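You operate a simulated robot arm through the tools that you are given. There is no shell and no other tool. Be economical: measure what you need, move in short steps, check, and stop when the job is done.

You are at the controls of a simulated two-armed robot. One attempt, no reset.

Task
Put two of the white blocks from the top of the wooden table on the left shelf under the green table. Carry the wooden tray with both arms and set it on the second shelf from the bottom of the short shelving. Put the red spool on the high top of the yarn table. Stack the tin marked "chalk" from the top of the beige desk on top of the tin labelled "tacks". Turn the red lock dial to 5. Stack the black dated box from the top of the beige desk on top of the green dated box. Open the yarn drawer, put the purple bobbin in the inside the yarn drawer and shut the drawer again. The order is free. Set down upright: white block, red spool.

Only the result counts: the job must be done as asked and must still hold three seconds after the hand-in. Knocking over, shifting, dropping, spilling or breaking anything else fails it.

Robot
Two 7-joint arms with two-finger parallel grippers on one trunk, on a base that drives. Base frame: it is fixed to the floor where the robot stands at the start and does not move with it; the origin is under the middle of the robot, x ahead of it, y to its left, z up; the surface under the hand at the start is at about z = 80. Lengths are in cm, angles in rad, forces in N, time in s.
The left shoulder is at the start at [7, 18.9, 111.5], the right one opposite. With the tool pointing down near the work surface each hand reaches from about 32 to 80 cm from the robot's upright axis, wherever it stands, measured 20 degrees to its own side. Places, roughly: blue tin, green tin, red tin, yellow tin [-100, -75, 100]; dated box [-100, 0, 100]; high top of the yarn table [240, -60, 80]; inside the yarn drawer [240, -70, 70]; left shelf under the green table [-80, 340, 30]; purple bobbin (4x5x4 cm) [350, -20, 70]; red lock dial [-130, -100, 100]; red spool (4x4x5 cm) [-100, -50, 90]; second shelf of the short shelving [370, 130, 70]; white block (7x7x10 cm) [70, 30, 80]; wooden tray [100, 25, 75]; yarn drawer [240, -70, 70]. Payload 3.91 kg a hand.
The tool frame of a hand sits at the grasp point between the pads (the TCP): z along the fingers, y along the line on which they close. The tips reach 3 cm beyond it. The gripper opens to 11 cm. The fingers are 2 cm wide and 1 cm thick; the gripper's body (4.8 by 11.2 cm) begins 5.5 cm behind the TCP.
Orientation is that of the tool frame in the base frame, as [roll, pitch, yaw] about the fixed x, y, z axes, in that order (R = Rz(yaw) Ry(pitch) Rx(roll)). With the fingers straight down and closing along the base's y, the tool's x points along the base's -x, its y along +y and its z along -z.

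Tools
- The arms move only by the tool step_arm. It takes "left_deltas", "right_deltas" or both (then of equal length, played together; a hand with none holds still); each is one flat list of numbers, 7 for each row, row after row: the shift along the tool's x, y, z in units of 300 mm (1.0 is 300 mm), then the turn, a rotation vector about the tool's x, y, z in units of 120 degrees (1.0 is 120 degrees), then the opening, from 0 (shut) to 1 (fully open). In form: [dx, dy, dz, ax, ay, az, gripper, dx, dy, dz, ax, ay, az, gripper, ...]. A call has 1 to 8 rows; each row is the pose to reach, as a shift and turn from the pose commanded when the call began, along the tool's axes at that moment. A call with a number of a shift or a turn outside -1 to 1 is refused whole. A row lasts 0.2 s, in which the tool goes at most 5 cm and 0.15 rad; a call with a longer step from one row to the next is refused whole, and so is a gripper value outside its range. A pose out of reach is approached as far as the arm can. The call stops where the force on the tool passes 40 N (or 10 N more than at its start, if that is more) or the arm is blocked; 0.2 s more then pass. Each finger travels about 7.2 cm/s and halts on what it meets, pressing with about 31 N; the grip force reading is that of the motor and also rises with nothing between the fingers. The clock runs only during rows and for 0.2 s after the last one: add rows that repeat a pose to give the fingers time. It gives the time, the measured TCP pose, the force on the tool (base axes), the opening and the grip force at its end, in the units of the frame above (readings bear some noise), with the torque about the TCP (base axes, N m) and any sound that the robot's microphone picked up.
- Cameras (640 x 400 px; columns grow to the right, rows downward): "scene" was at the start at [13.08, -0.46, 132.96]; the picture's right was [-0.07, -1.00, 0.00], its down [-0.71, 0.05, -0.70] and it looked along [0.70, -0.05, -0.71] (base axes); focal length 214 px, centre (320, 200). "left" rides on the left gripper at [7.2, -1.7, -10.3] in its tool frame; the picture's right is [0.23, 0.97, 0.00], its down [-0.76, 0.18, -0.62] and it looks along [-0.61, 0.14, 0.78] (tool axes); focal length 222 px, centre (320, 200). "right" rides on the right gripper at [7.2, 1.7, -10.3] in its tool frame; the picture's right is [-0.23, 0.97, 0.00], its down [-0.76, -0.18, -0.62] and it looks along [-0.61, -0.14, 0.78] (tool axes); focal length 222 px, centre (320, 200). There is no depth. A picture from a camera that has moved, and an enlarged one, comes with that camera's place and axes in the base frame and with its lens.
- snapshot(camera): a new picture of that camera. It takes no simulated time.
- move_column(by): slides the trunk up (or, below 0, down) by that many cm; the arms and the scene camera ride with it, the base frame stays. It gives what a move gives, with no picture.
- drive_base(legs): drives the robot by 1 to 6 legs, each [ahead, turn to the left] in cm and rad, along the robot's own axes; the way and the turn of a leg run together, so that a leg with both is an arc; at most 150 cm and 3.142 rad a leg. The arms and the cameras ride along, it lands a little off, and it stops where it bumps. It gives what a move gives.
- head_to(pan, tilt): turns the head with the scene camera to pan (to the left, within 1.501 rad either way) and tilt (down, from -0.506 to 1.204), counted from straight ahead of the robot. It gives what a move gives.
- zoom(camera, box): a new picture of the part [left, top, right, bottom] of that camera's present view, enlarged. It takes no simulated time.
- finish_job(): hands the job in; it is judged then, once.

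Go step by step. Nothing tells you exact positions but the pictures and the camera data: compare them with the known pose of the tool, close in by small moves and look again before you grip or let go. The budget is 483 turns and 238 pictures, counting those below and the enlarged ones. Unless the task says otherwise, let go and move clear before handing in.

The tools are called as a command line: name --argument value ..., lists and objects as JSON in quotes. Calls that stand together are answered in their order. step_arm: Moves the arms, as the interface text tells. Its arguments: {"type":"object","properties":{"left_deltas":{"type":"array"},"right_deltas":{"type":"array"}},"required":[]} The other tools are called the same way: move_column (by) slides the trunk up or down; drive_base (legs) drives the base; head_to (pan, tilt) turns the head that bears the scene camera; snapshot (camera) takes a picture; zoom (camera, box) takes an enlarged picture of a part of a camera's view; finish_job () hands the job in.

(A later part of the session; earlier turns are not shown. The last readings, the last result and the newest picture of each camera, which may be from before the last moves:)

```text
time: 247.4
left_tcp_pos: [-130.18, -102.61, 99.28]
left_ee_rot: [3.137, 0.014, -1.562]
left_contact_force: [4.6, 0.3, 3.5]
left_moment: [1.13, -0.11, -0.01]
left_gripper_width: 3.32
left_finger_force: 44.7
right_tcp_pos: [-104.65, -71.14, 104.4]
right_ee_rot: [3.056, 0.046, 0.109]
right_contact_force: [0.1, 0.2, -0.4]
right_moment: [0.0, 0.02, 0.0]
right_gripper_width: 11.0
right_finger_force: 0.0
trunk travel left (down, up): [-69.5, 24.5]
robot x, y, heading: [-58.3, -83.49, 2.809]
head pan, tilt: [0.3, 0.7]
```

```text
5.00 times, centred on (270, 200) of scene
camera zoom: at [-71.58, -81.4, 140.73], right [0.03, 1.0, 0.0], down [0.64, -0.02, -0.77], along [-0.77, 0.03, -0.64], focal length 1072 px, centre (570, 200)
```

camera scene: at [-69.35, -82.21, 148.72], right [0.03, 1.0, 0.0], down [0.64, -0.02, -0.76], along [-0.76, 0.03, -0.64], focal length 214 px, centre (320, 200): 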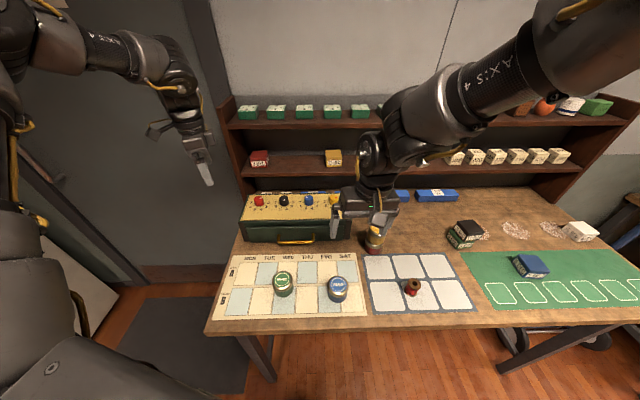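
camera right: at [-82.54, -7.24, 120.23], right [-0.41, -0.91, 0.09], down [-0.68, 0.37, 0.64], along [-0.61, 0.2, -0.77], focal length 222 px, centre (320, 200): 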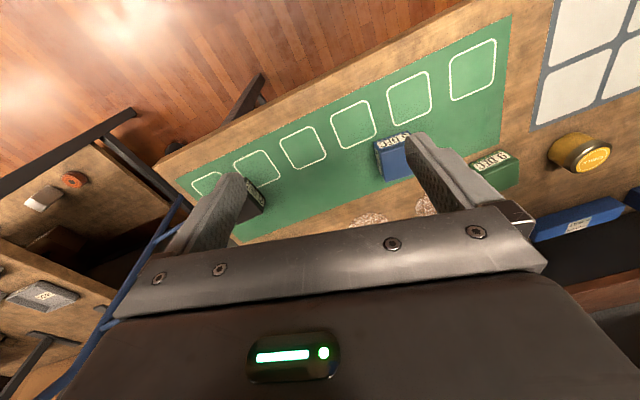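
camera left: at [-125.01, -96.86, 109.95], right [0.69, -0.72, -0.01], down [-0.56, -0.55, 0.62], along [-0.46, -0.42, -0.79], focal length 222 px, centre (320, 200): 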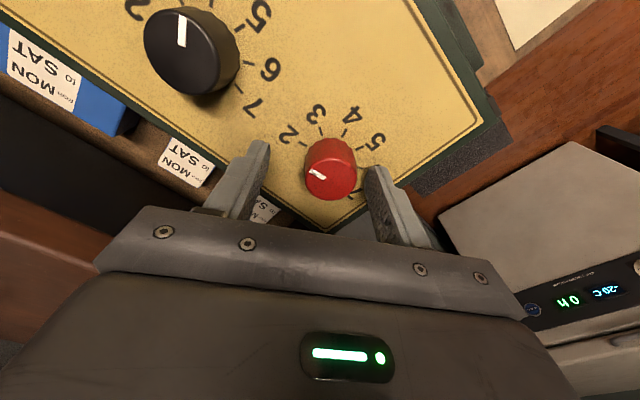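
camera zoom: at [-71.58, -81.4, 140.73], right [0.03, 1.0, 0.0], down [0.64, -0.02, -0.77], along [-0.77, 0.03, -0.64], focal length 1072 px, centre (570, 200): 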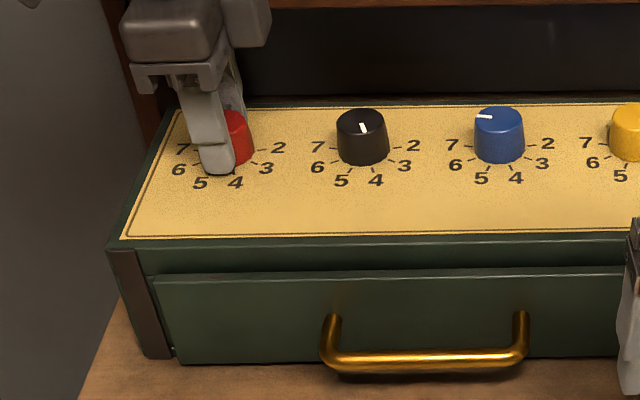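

Full turn done. I open and lift off to read the dial.

step_arm --left_deltas '[0, 0, 0, 0, 0, 0, 0.45, 0, 0, 0, 0, 0, 0, 0.65, 0, 0, 0, 0, 0, 0, 0.65, 0, 0, -0.1, 0, 0, 0, 0.65, 0, 0, -0.23, 0, 0, 0, 0.65, 0, 0, -0.36, 0, 0, 0, 0.65]'

zoom --camera "scene" --box '[215, 160, 325, 240]'

zoom --camera "left" --box '[240, 90, 380, 200]'

```text
time: 248.8
left_tcp_pos: [-128.84, -103.28, 109.69]
left_ee_rot: [3.134, 0.014, -1.559]
left_contact_force: [0.2, 0.1, 0.2]
left_moment: [-0.04, 0.02, 0.0]
left_gripper_width: 7.16
left_finger_force: 0.1
left hand out of reach, approached as far as the arm can: row 6
right_tcp_pos: [-104.63, -71.14, 104.54]
right_ee_rot: [3.057, 0.046, 0.11]
right_contact_force: [0.2, 0.5, -0.4]
right_moment: [-0.01, 0.02, 0.02]
right_gripper_width: 11.0
right_finger_force: 0.1
trunk travel left (down, up): [-69.5, 24.5]
robot x, y, heading: [-58.43, -83.56, 2.806]
head pan, tilt: [0.3, 0.7]
```

```text
5.00 times, centred on (270, 200) of scene
camera zoom: at [-71.54, -81.43, 140.73], right [0.03, 1.0, 0.0], down [0.64, -0.02, -0.77], along [-0.77, 0.03, -0.64], focal length 1072 px, centre (570, 200)
```

zoom: 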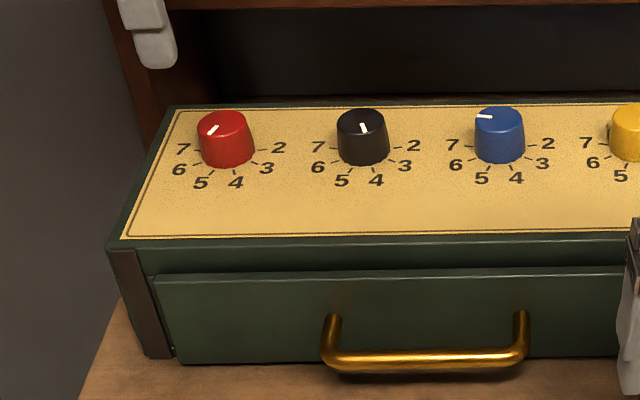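

```text
3.64 times, centred on (310, 145) of left
camera zoom: at [-127.02, -110.45, 119.83], right [-0.97, -0.24, 0.0], down [-0.18, 0.75, 0.64], along [-0.15, 0.62, -0.77], focal length 808 px, centre (356, 400)
```

zoom: 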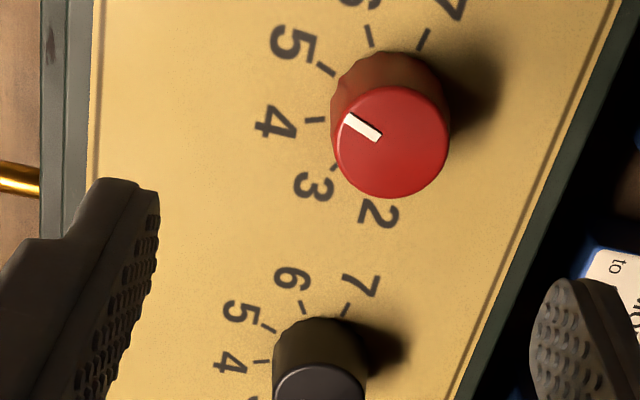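

The red dial now points at 5. Next I fetch the red spool at (-100.2,-53.9); I back away first and reposition to about (-42,-32).

drive_base --legs '[[-16, 0], [0, -1.25], [56, 0], [0, 1.25]]'

head_to --pan 0.3 --tilt 0.8

snapshot --camera "scene"

```text
time: 259.2
left_tcp_pos: [-113.85, -54.26, 109.53]
left_ee_rot: [3.134, 0.014, -1.55]
left_contact_force: [1.0, 0.3, -0.7]
left_moment: [0.01, 0.0, -0.01]
left_gripper_width: 7.14
left_finger_force: 0.0
right_tcp_pos: [-89.85, -21.96, 104.39]
right_ee_rot: [3.055, 0.043, 0.118]
right_contact_force: [0.2, -0.1, -0.1]
right_moment: [0.01, -0.01, 0.0]
right_gripper_width: 11.01
right_finger_force: 0.1
trunk travel left (down, up): [-69.5, 24.5]
robot x, y, heading: [-43.23, -33.64, 2.816]
head pan, tilt: [0.3, 0.7]
```

```text
time: 259.9
left_tcp_pos: [-113.81, -54.31, 109.59]
left_ee_rot: [3.134, 0.013, -1.551]
left_contact_force: [-0.3, 0.4, -0.1]
left_moment: [0.02, 0.01, -0.04]
left_gripper_width: 7.15
left_finger_force: 0.2
right_tcp_pos: [-89.69, -21.86, 104.33]
right_ee_rot: [3.056, 0.043, 0.117]
right_contact_force: [0.0, 0.3, -0.6]
right_moment: [-0.02, 0.02, 0.0]
right_gripper_width: 11.01
right_finger_force: 0.1
trunk travel left (down, up): [-69.5, 24.5]
robot x, y, heading: [-43.45, -33.44, 2.817]
head pan, tilt: [0.3, 0.799]
```

```text
129 pictures are left
camera scene: at [-56.23, -31.88, 139.9], right [0.02, 1.0, 0.0], down [0.72, -0.02, -0.7], along [-0.7, 0.02, -0.72], focal length 214 px, centre (320, 200)
```

scene: 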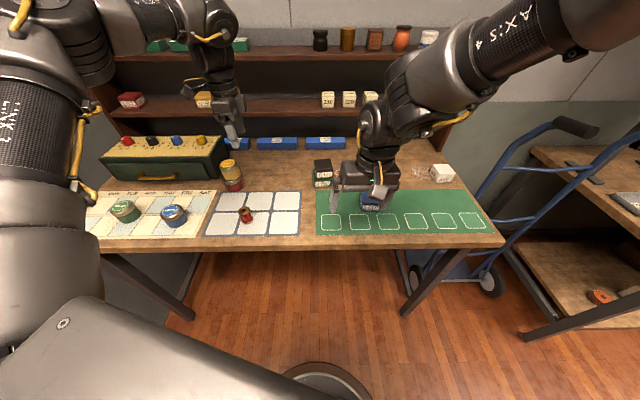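

I move the left hand over the spool and lower to a hover.

step_arm --left_deltas '[0, -0.15, 0, 0, 0, 0, 0.8, 0, -0.3, 0, 0, 0, 0, 0.8, 0, -0.453, 0, 0, 0, 0, 0.8, 0, -0.453, 0.14, 0, 0, 0, 0.8, 0, -0.453, 0.28, 0, 0, 0, 0.8, 0, -0.453, 0.4, 0, 0, 0, 0.8]'

snapshot --camera "left"

```text
time: 261.2
left_tcp_pos: [-100.26, -53.76, 97.43]
left_ee_rot: [3.134, 0.014, -1.551]
left_contact_force: [0.0, 0.0, 0.3]
left_moment: [0.01, -0.01, -0.01]
left_gripper_width: 8.8
left_finger_force: 0.0
right_tcp_pos: [-89.9, -21.84, 104.42]
right_ee_rot: [3.057, 0.044, 0.12]
right_contact_force: [1.0, 0.3, 0.9]
right_moment: [-0.02, 0.0, -0.03]
right_gripper_width: 11.01
right_finger_force: 0.0
trunk travel left (down, up): [-69.5, 24.5]
robot x, y, heading: [-43.23, -33.21, 2.821]
head pan, tilt: [0.3, 0.799]
```

```text
128 pictures are left
camera left: at [-98.29, -60.95, 107.62], right [-0.97, -0.25, 0.0], down [-0.19, 0.75, 0.64], along [-0.16, 0.62, -0.77], focal length 222 px, centre (320, 200)
```

left: 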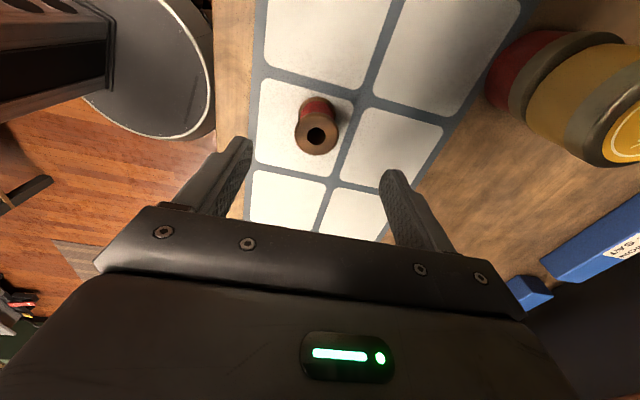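

Centred within half a cm. Down, grip, lift.

step_arm --left_deltas '[0.008, -0.015, 0.13, 0, 0, 0, 0.8, 0.008, -0.015, 0.23, 0, 0, 0, 0.8, 0.008, -0.015, 0.25, 0, 0, 0, 0.8, 0.008, -0.015, 0.25, 0, 0, 0, 0.4, 0.008, -0.015, 0.25, 0, 0, 0, 0.2, 0.008, -0.015, 0.25, 0, 0, 0, 0.2, 0.008, -0.015, 0.25, 0, 0, 0, 0.2]'

step_arm --left_deltas '[0, 0, -0.13, 0, 0, 0, 0.2, 0, 0, -0.28, 0, 0, 0, 0.2, 0, 0, -0.43, 0, 0, 0, 0.2, 0, 0, -0.55, 0, 0, 0, 0.2]'

snapshot --camera "left"

```text
time: 262.9
left_tcp_pos: [-99.84, -53.91, 90.12]
left_ee_rot: [3.135, 0.015, -1.55]
left_contact_force: [0.0, 0.8, 0.7]
left_moment: [0.0, 0.0, -0.02]
left_gripper_width: 3.7
left_finger_force: 30.6
right_tcp_pos: [-89.8, -22.04, 104.54]
right_ee_rot: [3.057, 0.043, 0.117]
right_contact_force: [0.3, 0.1, 0.1]
right_moment: [0.01, -0.01, -0.01]
right_gripper_width: 10.99
right_finger_force: 0.0
trunk travel left (down, up): [-69.5, 24.5]
robot x, y, heading: [-43.31, -33.58, 2.82]
head pan, tilt: [0.3, 0.799]
```

```text
time: 263.9
left_tcp_pos: [-99.58, -54.19, 106.43]
left_ee_rot: [3.133, 0.013, -1.55]
left_contact_force: [0.2, 0.3, -0.8]
left_moment: [0.01, 0.01, -0.02]
left_gripper_width: 3.73
left_finger_force: 30.9
right_tcp_pos: [-89.66, -21.87, 104.39]
right_ee_rot: [3.056, 0.046, 0.119]
right_contact_force: [0.0, 0.9, 0.5]
right_moment: [-0.03, 0.01, -0.03]
right_gripper_width: 11.01
right_finger_force: 0.0
trunk travel left (down, up): [-69.5, 24.5]
robot x, y, heading: [-43.48, -33.15, 2.82]
head pan, tilt: [0.3, 0.799]
```

```text
127 pictures are left
camera left: at [-97.66, -61.29, 116.69], right [-0.97, -0.25, 0.0], down [-0.19, 0.75, 0.64], along [-0.16, 0.61, -0.77], focal length 222 px, centre (320, 200)
```

left: 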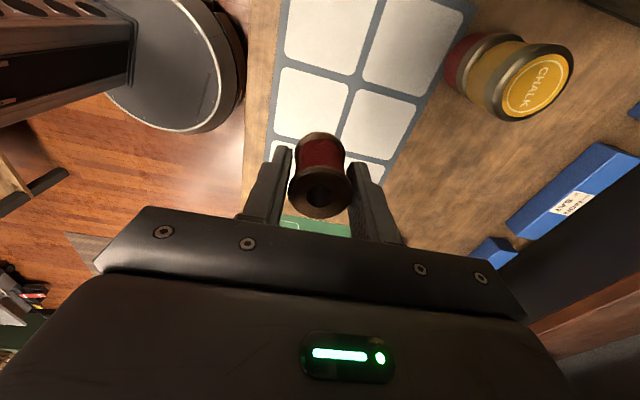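

Spool held. I raise the trunk, turn away from the desk toward the room's south-east and look for a route to the yarn table.

move_column --by 12

zoom --camera "scene" --box '[60, 80, 480, 260]'

drive_base --legs '[[0, 2.56]]'

head_to --pan 0.2 --tilt 0.3

snapshot --camera "scene"

```text
time: 265.4
left_tcp_pos: [-99.76, -54.23, 118.36]
left_ee_rot: [3.134, 0.014, -1.551]
left_contact_force: [-0.2, -0.4, 0.5]
left_moment: [-0.02, 0.0, -0.03]
left_gripper_width: 3.71
left_finger_force: 31.2
right_tcp_pos: [-89.8, -21.99, 116.51]
right_ee_rot: [3.053, 0.044, 0.118]
right_contact_force: [0.7, -0.1, -0.9]
right_moment: [-0.01, 0.02, 0.0]
right_gripper_width: 10.99
right_finger_force: 0.0
trunk travel left (down, up): [-81.5, 12.5]
robot x, y, heading: [-43.3, -34.05, 2.824]
head pan, tilt: [0.3, 0.799]
```

```text
1.52 times, centred on (270, 170) of scene
camera zoom: at [-56.27, -31.88, 151.89], right [0.02, 1.0, 0.0], down [0.72, -0.02, -0.7], along [-0.7, 0.02, -0.72], focal length 327 px, centre (396, 246)
```

zoom: 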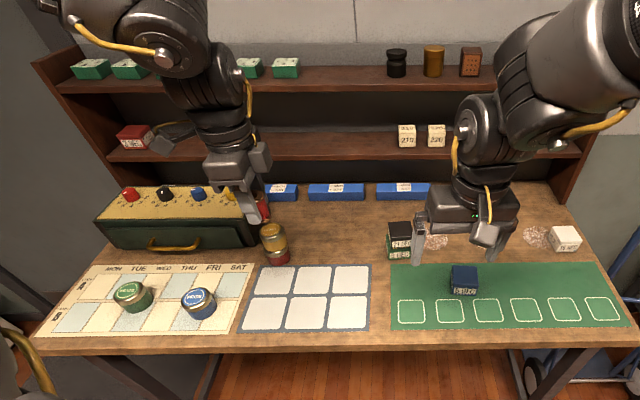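

```text
time: 271.8
left_tcp_pos: [15.12, -46.79, 118.35]
left_ee_rot: [3.135, 0.015, 1.019]
left_contact_force: [-0.5, -0.6, -0.8]
left_moment: [0.02, -0.03, -0.03]
left_gripper_width: 3.7
left_finger_force: 31.0
right_tcp_pos: [-10.63, -68.49, 116.42]
right_ee_rot: [3.057, 0.043, 2.687]
right_contact_force: [-0.4, 0.3, 0.5]
right_moment: [0.01, -0.01, 0.01]
right_gripper_width: 10.99
right_finger_force: 0.1
trunk travel left (down, up): [-81.5, 12.5]
robot x, y, heading: [-43.61, -33.59, -0.892]
head pan, tilt: [0.3, 0.799]
```

```text
time: 272.7
left_tcp_pos: [15.16, -46.77, 118.35]
left_ee_rot: [3.134, 0.013, 1.019]
left_contact_force: [0.5, -0.1, -0.6]
left_moment: [0.02, 0.0, -0.01]
left_gripper_width: 3.67
left_finger_force: 31.4
right_tcp_pos: [-10.59, -68.49, 116.33]
right_ee_rot: [3.055, 0.043, 2.688]
right_contact_force: [0.8, 0.1, -0.5]
right_moment: [0.01, 0.0, -0.01]
right_gripper_width: 11.01
right_finger_force: 0.0
trunk travel left (down, up): [-81.5, 12.5]
robot x, y, heading: [-43.1, -33.37, -0.895]
head pan, tilt: [0.201, 0.3]
```

```text
125 pictures are left
camera scene: at [-33.06, -43.5, 156.32], right [-0.64, -0.77, 0.0], down [-0.23, 0.19, -0.95], along [0.73, -0.61, -0.3], focal length 214 px, centre (320, 200)
```

scene: 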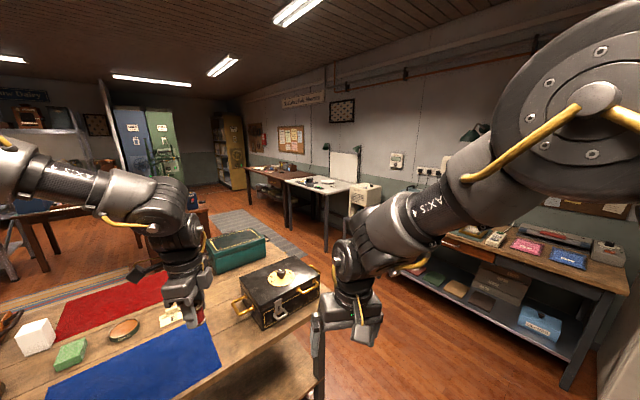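

Corridor between the wooden table's south end (y≈-96) and the south desks (y≈-180) is open. I go along y≈-138.

drive_base --legs '[[0, -0.505], [106, 0], [0, 1.4], [60, 0]]'

head_to --pan 0.0 --tilt 0.35

snapshot --camera "scene"

```text
time: 285.9
left_tcp_pos: [80.42, -97.56, 118.45]
left_ee_rot: [3.132, 0.014, 1.913]
left_contact_force: [0.0, 0.5, 0.3]
left_moment: [0.01, 0.0, 0.01]
left_gripper_width: 3.61
left_finger_force: 30.4
right_tcp_pos: [81.26, -131.34, 116.49]
right_ee_rot: [3.055, 0.046, -2.698]
right_contact_force: [-0.8, 0.2, -0.1]
right_moment: [0.01, -0.02, 0.01]
right_gripper_width: 11.0
right_finger_force: 0.1
trunk travel left (down, up): [-81.5, 12.5]
robot x, y, heading: [33.8, -134.81, -0.001]
head pan, tilt: [0.201, 0.3]
```

```text
time: 286.6
left_tcp_pos: [80.61, -97.42, 118.27]
left_ee_rot: [3.134, 0.013, 1.914]
left_contact_force: [-0.1, 0.1, 0.4]
left_moment: [0.04, -0.01, -0.01]
left_gripper_width: 3.58
left_finger_force: 31.0
right_tcp_pos: [81.44, -131.25, 116.37]
right_ee_rot: [3.057, 0.044, -2.699]
right_contact_force: [-0.1, -0.2, 0.1]
right_moment: [0.0, -0.05, -0.01]
right_gripper_width: 10.98
right_finger_force: 0.1
trunk travel left (down, up): [-81.5, 12.5]
robot x, y, heading: [33.57, -135.24, 0.001]
head pan, tilt: [0.0, 0.351]
```

```text
124 pictures are left
camera scene: at [48.1, -135.01, 155.86], right [0.0, -1.0, 0.0], down [-0.34, 0.0, -0.94], along [0.94, 0.0, -0.34], focal length 214 px, centre (320, 200)
```

scene: 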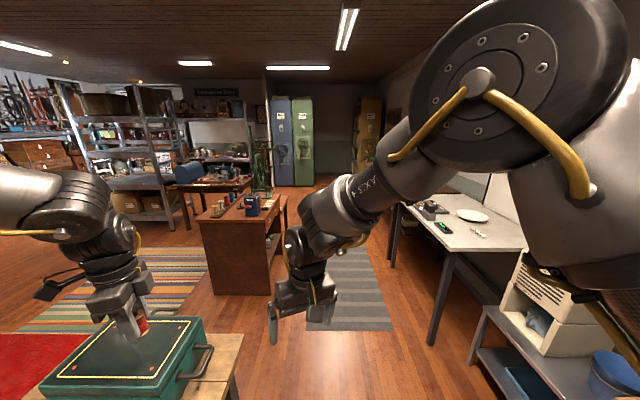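

The yarn table with spools is ahead at about x 210–270. I continue east.

drive_base --legs '[[90, 0]]'

head_to --pan 0.35 --tilt 0.45

snapshot --camera "scene"

```text
time: 291.3
left_tcp_pos: [170.67, -101.18, 118.31]
left_ee_rot: [3.134, 0.013, 1.875]
left_contact_force: [0.0, 0.1, -0.8]
left_moment: [-0.01, 0.02, 0.03]
left_gripper_width: 3.53
left_finger_force: 31.0
right_tcp_pos: [170.19, -134.92, 116.28]
right_ee_rot: [3.057, 0.043, -2.739]
right_contact_force: [0.0, -0.6, 0.1]
right_moment: [-0.01, 0.01, 0.0]
right_gripper_width: 10.99
right_finger_force: 0.1
trunk travel left (down, up): [-81.5, 12.5]
robot x, y, heading: [122.62, -136.89, -0.04]
head pan, tilt: [0.0, 0.351]
```

```text
time: 292.1
left_tcp_pos: [170.82, -101.23, 118.32]
left_ee_rot: [3.135, 0.014, 1.873]
left_contact_force: [-0.7, -0.5, -0.1]
left_moment: [-0.03, 0.01, 0.01]
left_gripper_width: 3.54
left_finger_force: 31.1
right_tcp_pos: [170.13, -134.97, 116.37]
right_ee_rot: [3.056, 0.042, -2.736]
right_contact_force: [0.4, -0.4, 0.3]
right_moment: [0.0, -0.01, 0.03]
right_gripper_width: 10.99
right_finger_force: 0.0
trunk travel left (down, up): [-81.5, 12.5]
robot x, y, heading: [122.47, -136.3, -0.041]
head pan, tilt: [0.351, 0.45]
```

```text
123 pictures are left
camera scene: at [136.17, -134.2, 154.94], right [0.3, -0.95, 0.0], down [-0.41, -0.13, -0.9], along [0.86, 0.27, -0.44], focal length 214 px, centre (320, 200)
```

scene: 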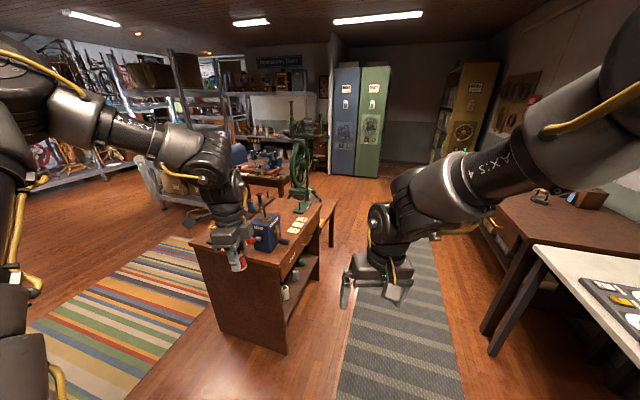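

The table's drawer front faces −y (south). I position the robot at about (235,-150) facing +y.

drive_base --legs '[[0, -0.083], [113, 0], [0, 1.69]]'

head_to --pan 0.0 --tilt 0.55

snapshot --camera "scene"

```text
time: 302.4
left_tcp_pos: [196.43, -103.19, 118.38]
left_ee_rot: [3.135, 0.016, -2.799]
left_contact_force: [0.0, 0.2, -0.7]
left_moment: [0.0, 0.01, 0.0]
left_gripper_width: 3.24
left_finger_force: 31.1
right_tcp_pos: [230.1, -102.7, 116.4]
right_ee_rot: [3.056, 0.044, -1.133]
right_contact_force: [0.3, -0.6, 0.6]
right_moment: [0.0, -0.03, 0.01]
right_gripper_width: 11.0
right_finger_force: 0.0
trunk travel left (down, up): [-81.5, 12.5]
robot x, y, heading: [233.68, -150.01, 1.568]
head pan, tilt: [0.351, 0.45]
```

```text
time: 303.2
left_tcp_pos: [196.38, -103.21, 118.31]
left_ee_rot: [3.135, 0.014, -2.801]
left_contact_force: [1.1, -0.1, -0.4]
left_moment: [0.01, -0.01, 0.0]
left_gripper_width: 3.24
left_finger_force: 31.0
right_tcp_pos: [230.23, -102.45, 116.47]
right_ee_rot: [3.058, 0.044, -1.13]
right_contact_force: [0.7, -0.3, -1.2]
right_moment: [0.03, -0.02, 0.01]
right_gripper_width: 11.0
right_finger_force: 0.1
trunk travel left (down, up): [-81.5, 12.5]
robot x, y, heading: [233.81, -150.32, 1.567]
head pan, tilt: [0.0, 0.55]
```

```text
122 pictures are left
camera scene: at [233.67, -136.34, 154.04], right [1.0, 0.0, 0.0], down [0.0, -0.52, -0.85], along [0.0, 0.85, -0.52], focal length 214 px, centre (320, 200)
```

scene: 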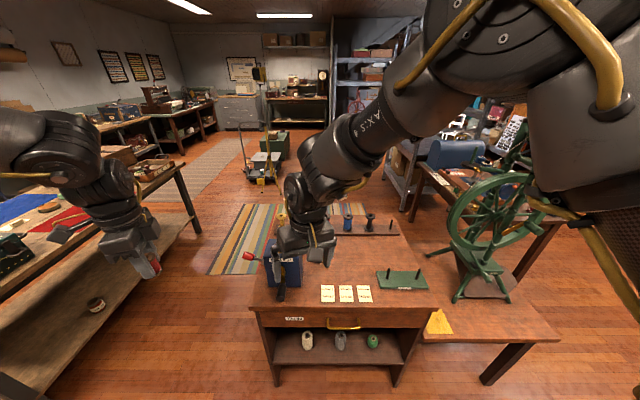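

The grip width is slowly shrinking; I check the spool in the left hand.

snapshot --camera "left"

zoom --camera "scene" --box '[100, 200, 200, 300]'

zoom --camera "scene" --box '[230, 180, 560, 390]'

```text
121 pictures are left
camera left: at [190.01, -107.21, 128.56], right [-0.54, 0.84, 0.0], down [0.65, 0.41, 0.64], along [0.53, 0.35, -0.77], focal length 222 px, centre (320, 200)
```

left: 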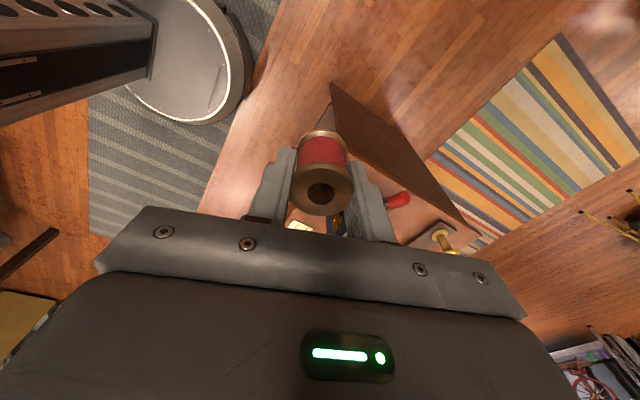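

```text
4.00 times, centred on (150, 250) of scene
camera zoom: at [233.67, -136.34, 154.04], right [1.0, 0.0, 0.0], down [0.0, -0.52, -0.85], along [0.0, 0.85, -0.52], focal length 858 px, centre (1000, 0)
```

zoom: 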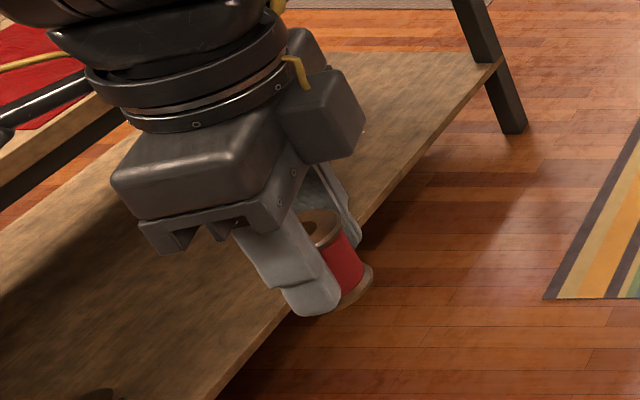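

```text
1.90 times, centred on (395, 285) of scene
camera zoom: at [233.67, -136.34, 154.04], right [1.0, 0.0, 0.0], down [0.0, -0.52, -0.85], along [0.0, 0.85, -0.52], focal length 408 px, centre (177, 38)
```

zoom: 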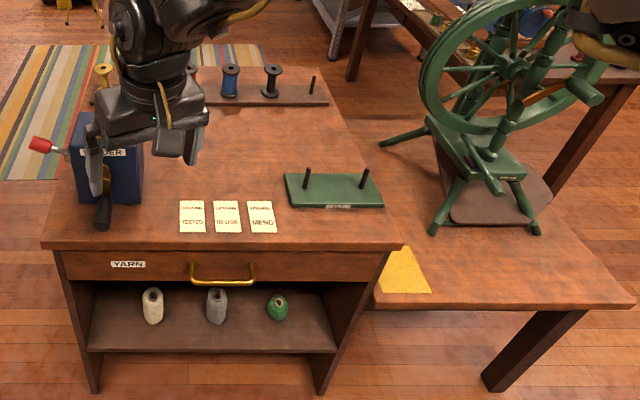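

The spool is creeping sideways in the grip, so I place it soon: target (245,-72) on the high top. I turn right 0.75 to bring it into the left arm's zone.

drive_base --legs '[[0, -0.75]]'

head_to --pan 0.5 --tilt 0.7

snapshot --camera "scene"

snapshot --camera "left"

```text
time: 305.6
left_tcp_pos: [238.5, -90.37, 118.25]
left_ee_rot: [3.135, 0.012, 2.73]
left_contact_force: [0.3, -0.2, -1.0]
left_moment: [0.0, 0.01, 0.01]
left_gripper_width: 3.24
left_finger_force: 30.4
right_tcp_pos: [263.69, -113.01, 116.5]
right_ee_rot: [3.056, 0.045, -1.883]
right_contact_force: [-0.4, -0.4, 0.4]
right_moment: [-0.01, 0.0, 0.0]
right_gripper_width: 11.01
right_finger_force: 0.1
trunk travel left (down, up): [-81.5, 12.5]
robot x, y, heading: [233.75, -150.32, 0.817]
head pan, tilt: [0.0, 0.55]
```

```text
time: 306.6
left_tcp_pos: [238.64, -90.42, 118.31]
left_ee_rot: [3.133, 0.013, 2.729]
left_contact_force: [0.1, 0.7, -0.2]
left_moment: [0.01, 0.01, -0.01]
left_gripper_width: 3.23
left_finger_force: 31.5
right_tcp_pos: [263.64, -112.95, 116.37]
right_ee_rot: [3.057, 0.044, -1.882]
right_contact_force: [0.5, 0.2, 0.3]
right_moment: [0.01, 0.0, 0.05]
right_gripper_width: 10.97
right_finger_force: 0.0
trunk travel left (down, up): [-81.5, 12.5]
robot x, y, heading: [233.5, -150.12, 0.814]
head pan, tilt: [0.499, 0.7]
```

```text
118 pictures are left
camera scene: at [239.28, -138.45, 152.72], right [0.97, -0.25, 0.0], down [-0.16, -0.62, -0.77], along [0.19, 0.74, -0.64], focal length 214 px, centre (320, 200)
```

scene: 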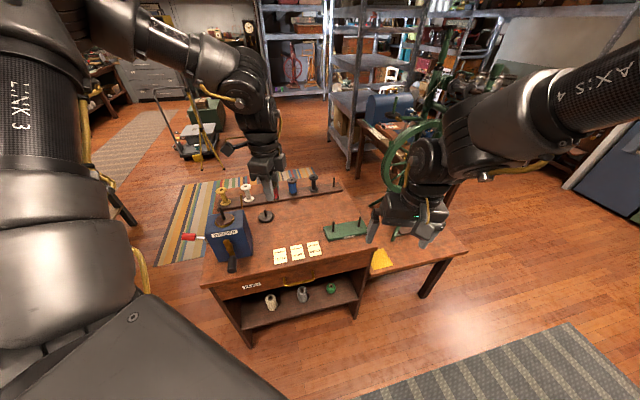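

```text
117 pictures are left
camera left: at [231.12, -88.93, 128.57], right [0.18, 0.98, 0.0], down [0.76, -0.14, 0.64], along [0.63, -0.11, -0.77], focal length 222 px, centre (320, 200)
```

left: 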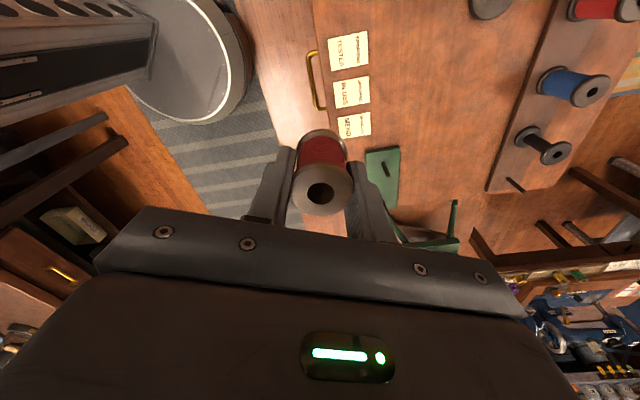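

The spot near (250,-68) on the high top is free. I lower the trunk and bring the spool over it.

move_column --by -15

step_arm --left_deltas '[-0.008, 0.14, 0.02, 0, 0, 0, 0.15, -0.016, 0.28, 0.04, 0, 0, 0, 0.15, -0.025, 0.42, 0.06, 0, 0, 0, 0.15, -0.033, 0.56, 0.1, 0, 0, 0, 0.15, -0.041, 0.7, 0.13, 0, 0, 0, 0.15, -0.049, 0.836, 0.17, 0, 0, 0, 0.15]'

snapshot --camera "left"

zoom --camera "scene" --box '[200, 140, 400, 280]'

```text
time: 308.3
left_tcp_pos: [238.51, -90.39, 103.49]
left_ee_rot: [3.135, 0.013, 2.73]
left_contact_force: [0.1, -0.6, 0.6]
left_moment: [-0.02, -0.04, -0.04]
left_gripper_width: 3.25
left_finger_force: 30.8
right_tcp_pos: [263.68, -113.04, 101.47]
right_ee_rot: [3.057, 0.042, -1.882]
right_contact_force: [0.7, 0.7, 0.0]
right_moment: [0.0, -0.02, 0.01]
right_gripper_width: 10.98
right_finger_force: 0.1
trunk travel left (down, up): [-66.5, 27.5]
robot x, y, heading: [233.83, -150.39, 0.818]
head pan, tilt: [0.499, 0.7]
```

```text
time: 309.7
left_tcp_pos: [244.68, -74.33, 98.77]
left_ee_rot: [3.135, 0.016, 2.73]
left_contact_force: [-0.8, -0.1, -0.1]
left_moment: [0.02, -0.02, 0.01]
left_gripper_width: 3.26
left_finger_force: 31.2
left hand out of reach, approached as far as the arm can: row 4, 5, 6
right_tcp_pos: [263.81, -112.94, 101.41]
right_ee_rot: [3.055, 0.045, -1.884]
right_contact_force: [1.2, 0.4, -0.4]
right_moment: [0.01, 0.0, 0.01]
right_gripper_width: 11.01
right_finger_force: 0.1
trunk travel left (down, up): [-66.5, 27.5]
robot x, y, heading: [233.74, -149.85, 0.815]
head pan, tilt: [0.499, 0.7]
```

```text
116 pictures are left
camera left: at [237.23, -72.85, 109.07], right [0.18, 0.98, 0.0], down [0.76, -0.14, 0.64], along [0.63, -0.11, -0.77], focal length 222 px, centre (320, 200)
```

left: 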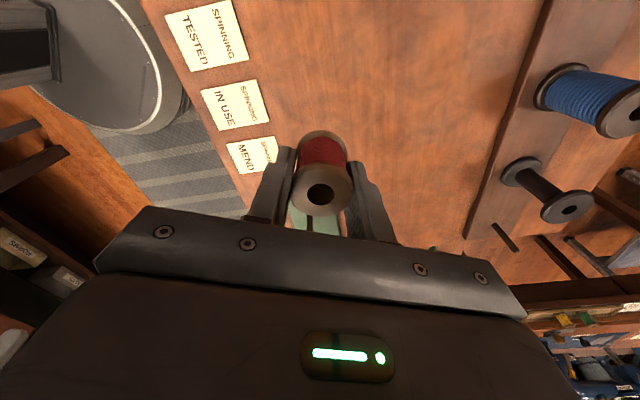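

```text
2.86 times, centred on (300, 210) of scene
camera zoom: at [239.32, -138.42, 137.71], right [0.97, -0.25, 0.0], down [-0.16, -0.62, -0.76], along [0.19, 0.74, -0.64], focal length 613 px, centre (377, 171)
```

zoom: 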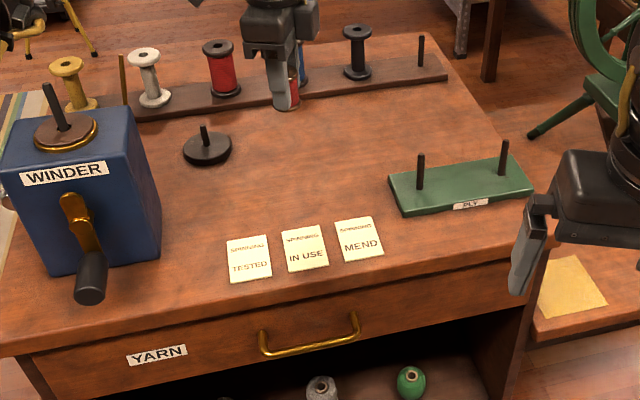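

The spot beneath is free and the table top is z≈80.5. I lower the spool.

step_arm --left_deltas '[0, 0, 0.13, 0, 0, 0, 0.15, 0, 0, 0.26, 0, 0, 0, 0.15, 0, 0, 0.37, 0, 0, 0, 0.15, 0, 0, 0.41, 0, 0, 0, 0.15, 0, 0, 0.43, 0, 0, 0, 0.15, 0, 0, 0.445, 0, 0, 0, 0.15, 0, 0, 0.455, 0, 0, 0, 0.15]'

snapshot --camera "left"

zoom --camera "scene" --box '[250, 160, 340, 230]'

```text
time: 311.3
left_tcp_pos: [242.56, -75.9, 87.26]
left_ee_rot: [3.133, 0.015, 2.729]
left_contact_force: [-0.2, -0.5, -1.1]
left_moment: [-0.02, -0.01, -0.01]
left_gripper_width: 3.27
left_finger_force: 31.4
left hand out of reach, approached as far as the arm can: row 2, 3, 4, 5, 6, 7
right_tcp_pos: [263.76, -112.98, 101.35]
right_ee_rot: [3.056, 0.044, -1.883]
right_contact_force: [-0.3, 0.3, -0.9]
right_moment: [0.01, -0.01, -0.03]
right_gripper_width: 11.01
right_finger_force: 0.0
trunk travel left (down, up): [-66.5, 27.5]
robot x, y, heading: [233.62, -150.64, 0.817]
head pan, tilt: [0.499, 0.7]
```

```text
114 pictures are left
camera left: at [234.95, -74.4, 97.47], right [0.18, 0.98, 0.0], down [0.76, -0.14, 0.64], along [0.63, -0.11, -0.77], focal length 222 px, centre (320, 200)
```

left: 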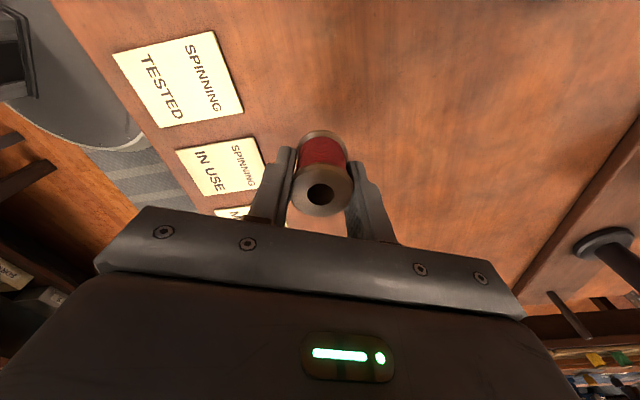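

```text
5.71 times, centred on (295, 195) of scene
camera zoom: at [239.27, -138.44, 137.72], right [0.97, -0.25, 0.0], down [-0.16, -0.62, -0.76], along [0.19, 0.74, -0.64], focal length 1226 px, centre (463, 229)
```

zoom: 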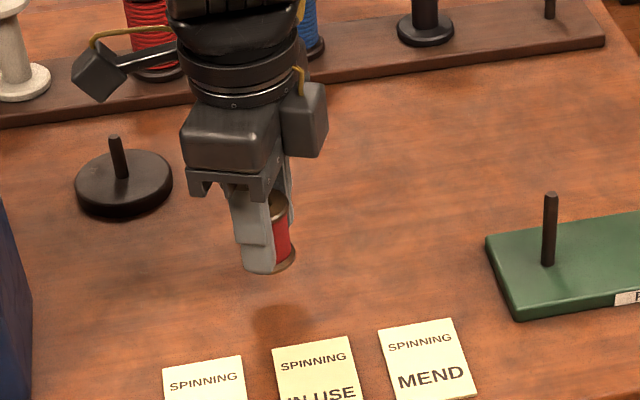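

The arm is at full reach about 3 cm above the top. I drive 3 cm forward and lower the trunk by 2.3.

drive_base --legs '[[3, 0]]'

move_column --by -2.3

zoom --camera "scene" --box '[250, 160, 340, 230]'

```text
time: 312.1
left_tcp_pos: [244.06, -74.09, 87.75]
left_ee_rot: [3.128, 0.017, 2.732]
left_contact_force: [0.9, -1.0, -0.3]
left_moment: [0.07, -0.06, -0.02]
left_gripper_width: 3.25
left_finger_force: 31.5
right_tcp_pos: [265.38, -111.27, 101.78]
right_ee_rot: [3.058, 0.05, -1.882]
right_contact_force: [-0.1, -1.0, 0.8]
right_moment: [0.03, -0.03, 0.01]
right_gripper_width: 11.01
right_finger_force: 0.1
trunk travel left (down, up): [-66.5, 27.5]
robot x, y, heading: [235.61, -147.99, 0.817]
head pan, tilt: [0.499, 0.7]
```

```text
time: 312.8
left_tcp_pos: [244.42, -73.8, 85.03]
left_ee_rot: [3.134, 0.017, 2.729]
left_contact_force: [0.8, -0.6, 0.8]
left_moment: [0.01, 0.03, 0.02]
left_gripper_width: 3.22
left_finger_force: 31.2
right_tcp_pos: [265.88, -110.84, 99.17]
right_ee_rot: [3.054, 0.043, -1.885]
right_contact_force: [-0.4, 0.7, -0.1]
right_moment: [0.0, 0.02, -0.02]
right_gripper_width: 11.03
right_finger_force: 0.0
trunk travel left (down, up): [-64.2, 29.8]
robot x, y, heading: [235.64, -148.13, 0.817]
head pan, tilt: [0.499, 0.7]
```

```text
5.71 times, centred on (295, 195) of scene
camera zoom: at [241.33, -136.26, 135.41], right [0.97, -0.25, 0.0], down [-0.16, -0.62, -0.76], along [0.19, 0.74, -0.64], focal length 1226 px, centre (463, 229)
```

zoom: 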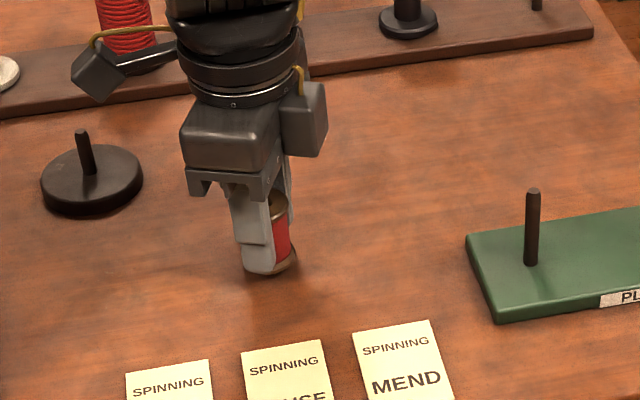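

Almost down. I lower in half-centimetre steps until contact.

move_column --by -0.5

move_column --by -0.4

zoom --camera "scene" --box '[260, 175, 320, 215]'

```text
time: 313.4
left_tcp_pos: [244.45, -73.74, 84.49]
left_ee_rot: [3.133, 0.015, 2.733]
left_contact_force: [0.6, -1.0, -0.3]
left_moment: [0.0, -0.01, -0.01]
left_gripper_width: 3.24
left_finger_force: 30.8
right_tcp_pos: [265.64, -110.72, 98.68]
right_ee_rot: [3.056, 0.043, -1.883]
right_contact_force: [-0.8, -0.1, 0.0]
right_moment: [0.01, -0.03, 0.01]
right_gripper_width: 10.98
right_finger_force: 0.0
trunk travel left (down, up): [-63.7, 30.3]
robot x, y, heading: [235.34, -148.11, 0.817]
head pan, tilt: [0.499, 0.7]
```

```text
time: 313.9
left_tcp_pos: [244.35, -73.79, 83.98]
left_ee_rot: [3.132, 0.016, 2.731]
left_contact_force: [-0.4, -0.6, -0.2]
left_moment: [0.0, 0.03, 0.02]
left_gripper_width: 3.26
left_finger_force: 31.0
right_tcp_pos: [265.71, -110.79, 98.22]
right_ee_rot: [3.053, 0.043, -1.884]
right_contact_force: [-0.2, -0.1, -0.2]
right_moment: [0.03, 0.01, 0.01]
right_gripper_width: 11.0
right_finger_force: 0.1
trunk travel left (down, up): [-63.3, 30.7]
robot x, y, heading: [235.93, -148.31, 0.816]
head pan, tilt: [0.499, 0.7]
```

```text
10.00 times, centred on (290, 195) of scene
camera zoom: at [241.28, -136.27, 134.52], right [0.97, -0.25, 0.0], down [-0.16, -0.62, -0.76], along [0.19, 0.74, -0.64], focal length 2145 px, centre (620, 250)
```

zoom: 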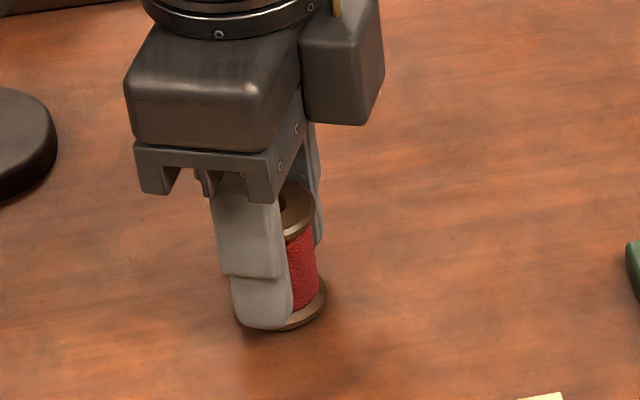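

Still no force; another two small steps.

move_column --by -0.3

move_column --by -0.3

```text
time: 314.4
left_tcp_pos: [244.33, -73.81, 83.95]
left_ee_rot: [3.129, 0.014, 2.732]
left_contact_force: [-1.1, 0.5, 11.9]
left_moment: [-0.16, 0.16, -0.05]
left_gripper_width: 3.22
left_finger_force: 30.5
right_tcp_pos: [265.64, -110.94, 98.06]
right_ee_rot: [3.056, 0.046, -1.884]
right_contact_force: [0.2, 0.4, 0.2]
right_moment: [0.05, -0.03, 0.01]
right_gripper_width: 11.0
right_finger_force: 0.1
trunk travel left (down, up): [-63.0, 31.0]
robot x, y, heading: [236.04, -148.03, 0.819]
head pan, tilt: [0.499, 0.7]
```

```text
time: 314.9
left_tcp_pos: [244.47, -73.79, 83.97]
left_ee_rot: [3.126, 0.015, 2.731]
left_contact_force: [-0.2, 9.2, 27.0]
left_moment: [0.06, 0.09, -0.02]
left_gripper_width: 3.28
left_finger_force: 30.9
right_tcp_pos: [265.67, -110.94, 97.75]
right_ee_rot: [3.053, 0.048, -1.884]
right_contact_force: [0.4, 0.8, 0.0]
right_moment: [0.02, -0.01, 0.02]
right_gripper_width: 11.01
right_finger_force: 0.0
trunk travel left (down, up): [-62.7, 31.3]
robot x, y, heading: [235.73, -148.14, 0.82]
head pan, tilt: [0.499, 0.7]
```

Contact. I relieve the force a little, open gently and rise.

move_column --by 0.4

step_arm --left_deltas '[0, 0, 0, 0, 0, 0, 0.3, 0, 0, 0, 0, 0, 0, 0.34, 0, 0, 0, 0, 0, 0, 0.42, 0, 0, 0, 0, 0, 0, 0.5, 0, 0, 0, 0, 0, 0, 0.55, 0, 0, 0, 0, 0, 0, 0.55]'

move_column --by 15

zoom --camera "scene" --box '[240, 200, 340, 290]'

```text
time: 315.5
left_tcp_pos: [244.4, -73.94, 83.85]
left_ee_rot: [3.134, 0.014, 2.73]
left_contact_force: [2.6, 3.6, 9.0]
left_moment: [0.09, -0.1, 0.05]
left_gripper_width: 3.25
left_finger_force: 30.8
right_tcp_pos: [265.69, -110.85, 97.98]
right_ee_rot: [3.052, 0.045, -1.884]
right_contact_force: [0.7, -0.3, 0.0]
right_moment: [0.0, 0.03, 0.03]
right_gripper_width: 11.01
right_finger_force: 0.1
trunk travel left (down, up): [-63.1, 30.9]
robot x, y, heading: [235.77, -147.98, 0.82]
head pan, tilt: [0.499, 0.7]
```

```text
time: 316.9
left_tcp_pos: [244.33, -73.81, 83.94]
left_ee_rot: [3.134, 0.015, 2.731]
left_contact_force: [1.0, -0.3, -0.3]
left_moment: [0.0, 0.03, 0.01]
left_gripper_width: 6.03
left_finger_force: 0.1
right_tcp_pos: [265.73, -110.81, 98.01]
right_ee_rot: [3.057, 0.042, -1.882]
right_contact_force: [-0.5, -0.3, 1.0]
right_moment: [0.01, -0.02, 0.02]
right_gripper_width: 11.01
right_finger_force: 0.0
trunk travel left (down, up): [-63.1, 30.9]
robot x, y, heading: [235.58, -148.13, 0.816]
head pan, tilt: [0.499, 0.7]
```

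```text
time: 318.6
left_tcp_pos: [244.27, -73.71, 98.9]
left_ee_rot: [3.134, 0.016, 2.732]
left_contact_force: [-0.1, 0.3, 0.5]
left_moment: [0.0, 0.03, 0.0]
left_gripper_width: 6.02
left_finger_force: 0.1
right_tcp_pos: [265.72, -110.85, 113.06]
right_ee_rot: [3.057, 0.044, -1.883]
right_contact_force: [-0.4, 0.6, 0.5]
right_moment: [0.0, 0.0, 0.01]
right_gripper_width: 11.0
right_finger_force: 0.1
trunk travel left (down, up): [-78.1, 15.9]
robot x, y, heading: [235.7, -148.22, 0.813]
head pan, tilt: [0.499, 0.7]
```

```text
4.44 times, centred on (290, 245) of scene
camera zoom: at [241.27, -136.28, 149.31], right [0.97, -0.25, 0.0], down [-0.16, -0.62, -0.76], along [0.19, 0.74, -0.64], focal length 953 px, centre (453, 0)
```

zoom: 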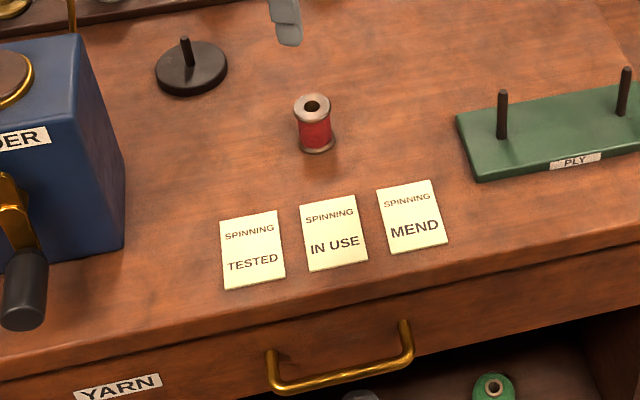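

The red spool stands upright on the high top. Next is the yarn drawer: handle bar ≈ x 237–249, y≈-93, z≈72. I raise, back off and move to about (285,-158) facing +y so the handle is in the left arm's zone.

move_column --by 15

drive_base --legs '[[-22, 0], [0, -0.7], [65, 0], [0, 1.454]]'

head_to --pan 0.4 --tilt 0.6

snapshot --camera "scene"

```text
time: 320.4
left_tcp_pos: [244.36, -73.72, 113.99]
left_ee_rot: [3.132, 0.016, 2.73]
left_contact_force: [0.5, -0.2, 0.0]
left_moment: [0.0, -0.02, -0.03]
left_gripper_width: 6.03
left_finger_force: 0.1
right_tcp_pos: [265.78, -110.74, 128.01]
right_ee_rot: [3.059, 0.043, -1.884]
right_contact_force: [0.7, 0.5, 0.8]
right_moment: [0.0, -0.04, 0.0]
right_gripper_width: 11.01
right_finger_force: 0.1
trunk travel left (down, up): [-93.1, 0.9]
robot x, y, heading: [235.61, -148.24, 0.816]
head pan, tilt: [0.499, 0.7]
```

```text
time: 328.4
left_tcp_pos: [321.55, -90.04, 114.48]
left_ee_rot: [3.119, 0.036, 2.342]
left_contact_force: [0.7, -0.5, 0.3]
left_moment: [0.01, -0.01, -0.01]
left_gripper_width: 6.07
left_finger_force: 0.1
right_tcp_pos: [326.84, -131.59, 128.13]
right_ee_rot: [3.057, 0.043, -2.256]
right_contact_force: [-1.4, 0.1, 0.4]
right_moment: [0.0, -0.01, -0.02]
right_gripper_width: 11.01
right_finger_force: 0.0
trunk travel left (down, up): [-93.1, 0.9]
robot x, y, heading: [285.72, -155.62, 0.439]
head pan, tilt: [0.499, 0.7]
stopped in leg 4: the force on the tool passed its limit at 113 N (the readings are from after the stop); the commanded pose is now the measured one
```

```text
time: 329.1
left_tcp_pos: [321.63, -89.84, 114.25]
left_ee_rot: [3.119, 0.034, 2.343]
left_contact_force: [2.6, 1.2, 2.9]
left_moment: [-0.06, 0.39, -0.17]
left_gripper_width: 6.06
left_finger_force: 0.0
right_tcp_pos: [326.93, -131.48, 128.09]
right_ee_rot: [3.058, 0.043, -2.256]
right_contact_force: [0.6, 0.1, -0.5]
right_moment: [0.02, 0.01, -0.02]
right_gripper_width: 11.0
right_finger_force: 0.1
trunk travel left (down, up): [-93.1, 0.9]
robot x, y, heading: [285.5, -155.54, 0.439]
head pan, tilt: [0.4, 0.6]
```

```text
109 pictures are left
camera scene: at [295.91, -146.88, 165.18], right [0.75, -0.66, 0.0], down [-0.38, -0.42, -0.82], along [0.55, 0.62, -0.57], focal length 214 px, centre (320, 200)
```

scene: 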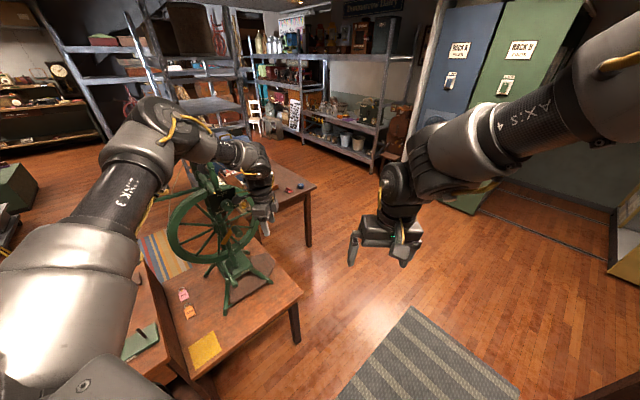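

The left hand bumped the spinning wheel's rim; it still stands in about the same place. I turn back right immediately to clear it.

drive_base --legs '[[0, -0.35]]'

snapshot --camera "scene"

```text
time: 330.6
left_tcp_pos: [341.22, -105.6, 114.25]
left_ee_rot: [3.121, 0.036, 2.004]
left_contact_force: [-0.3, 0.5, -0.7]
left_moment: [0.01, 0.01, 0.01]
left_gripper_width: 6.03
left_finger_force: 0.1
right_tcp_pos: [332.4, -146.59, 128.06]
right_ee_rot: [3.057, 0.043, -2.593]
right_contact_force: [0.0, 0.1, -0.2]
right_moment: [0.01, -0.01, 0.02]
right_gripper_width: 10.97
right_finger_force: 0.2
trunk travel left (down, up): [-93.1, 0.9]
robot x, y, heading: [285.09, -155.82, 0.106]
head pan, tilt: [0.4, 0.6]
```

```text
108 pictures are left
camera scene: at [298.13, -150.65, 165.18], right [0.48, -0.88, 0.0], down [-0.49, -0.27, -0.82], along [0.72, 0.4, -0.57], focal length 214 px, centre (320, 200)
```

scene: 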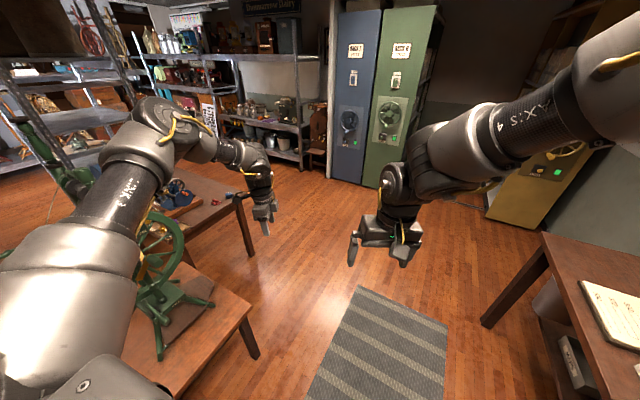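

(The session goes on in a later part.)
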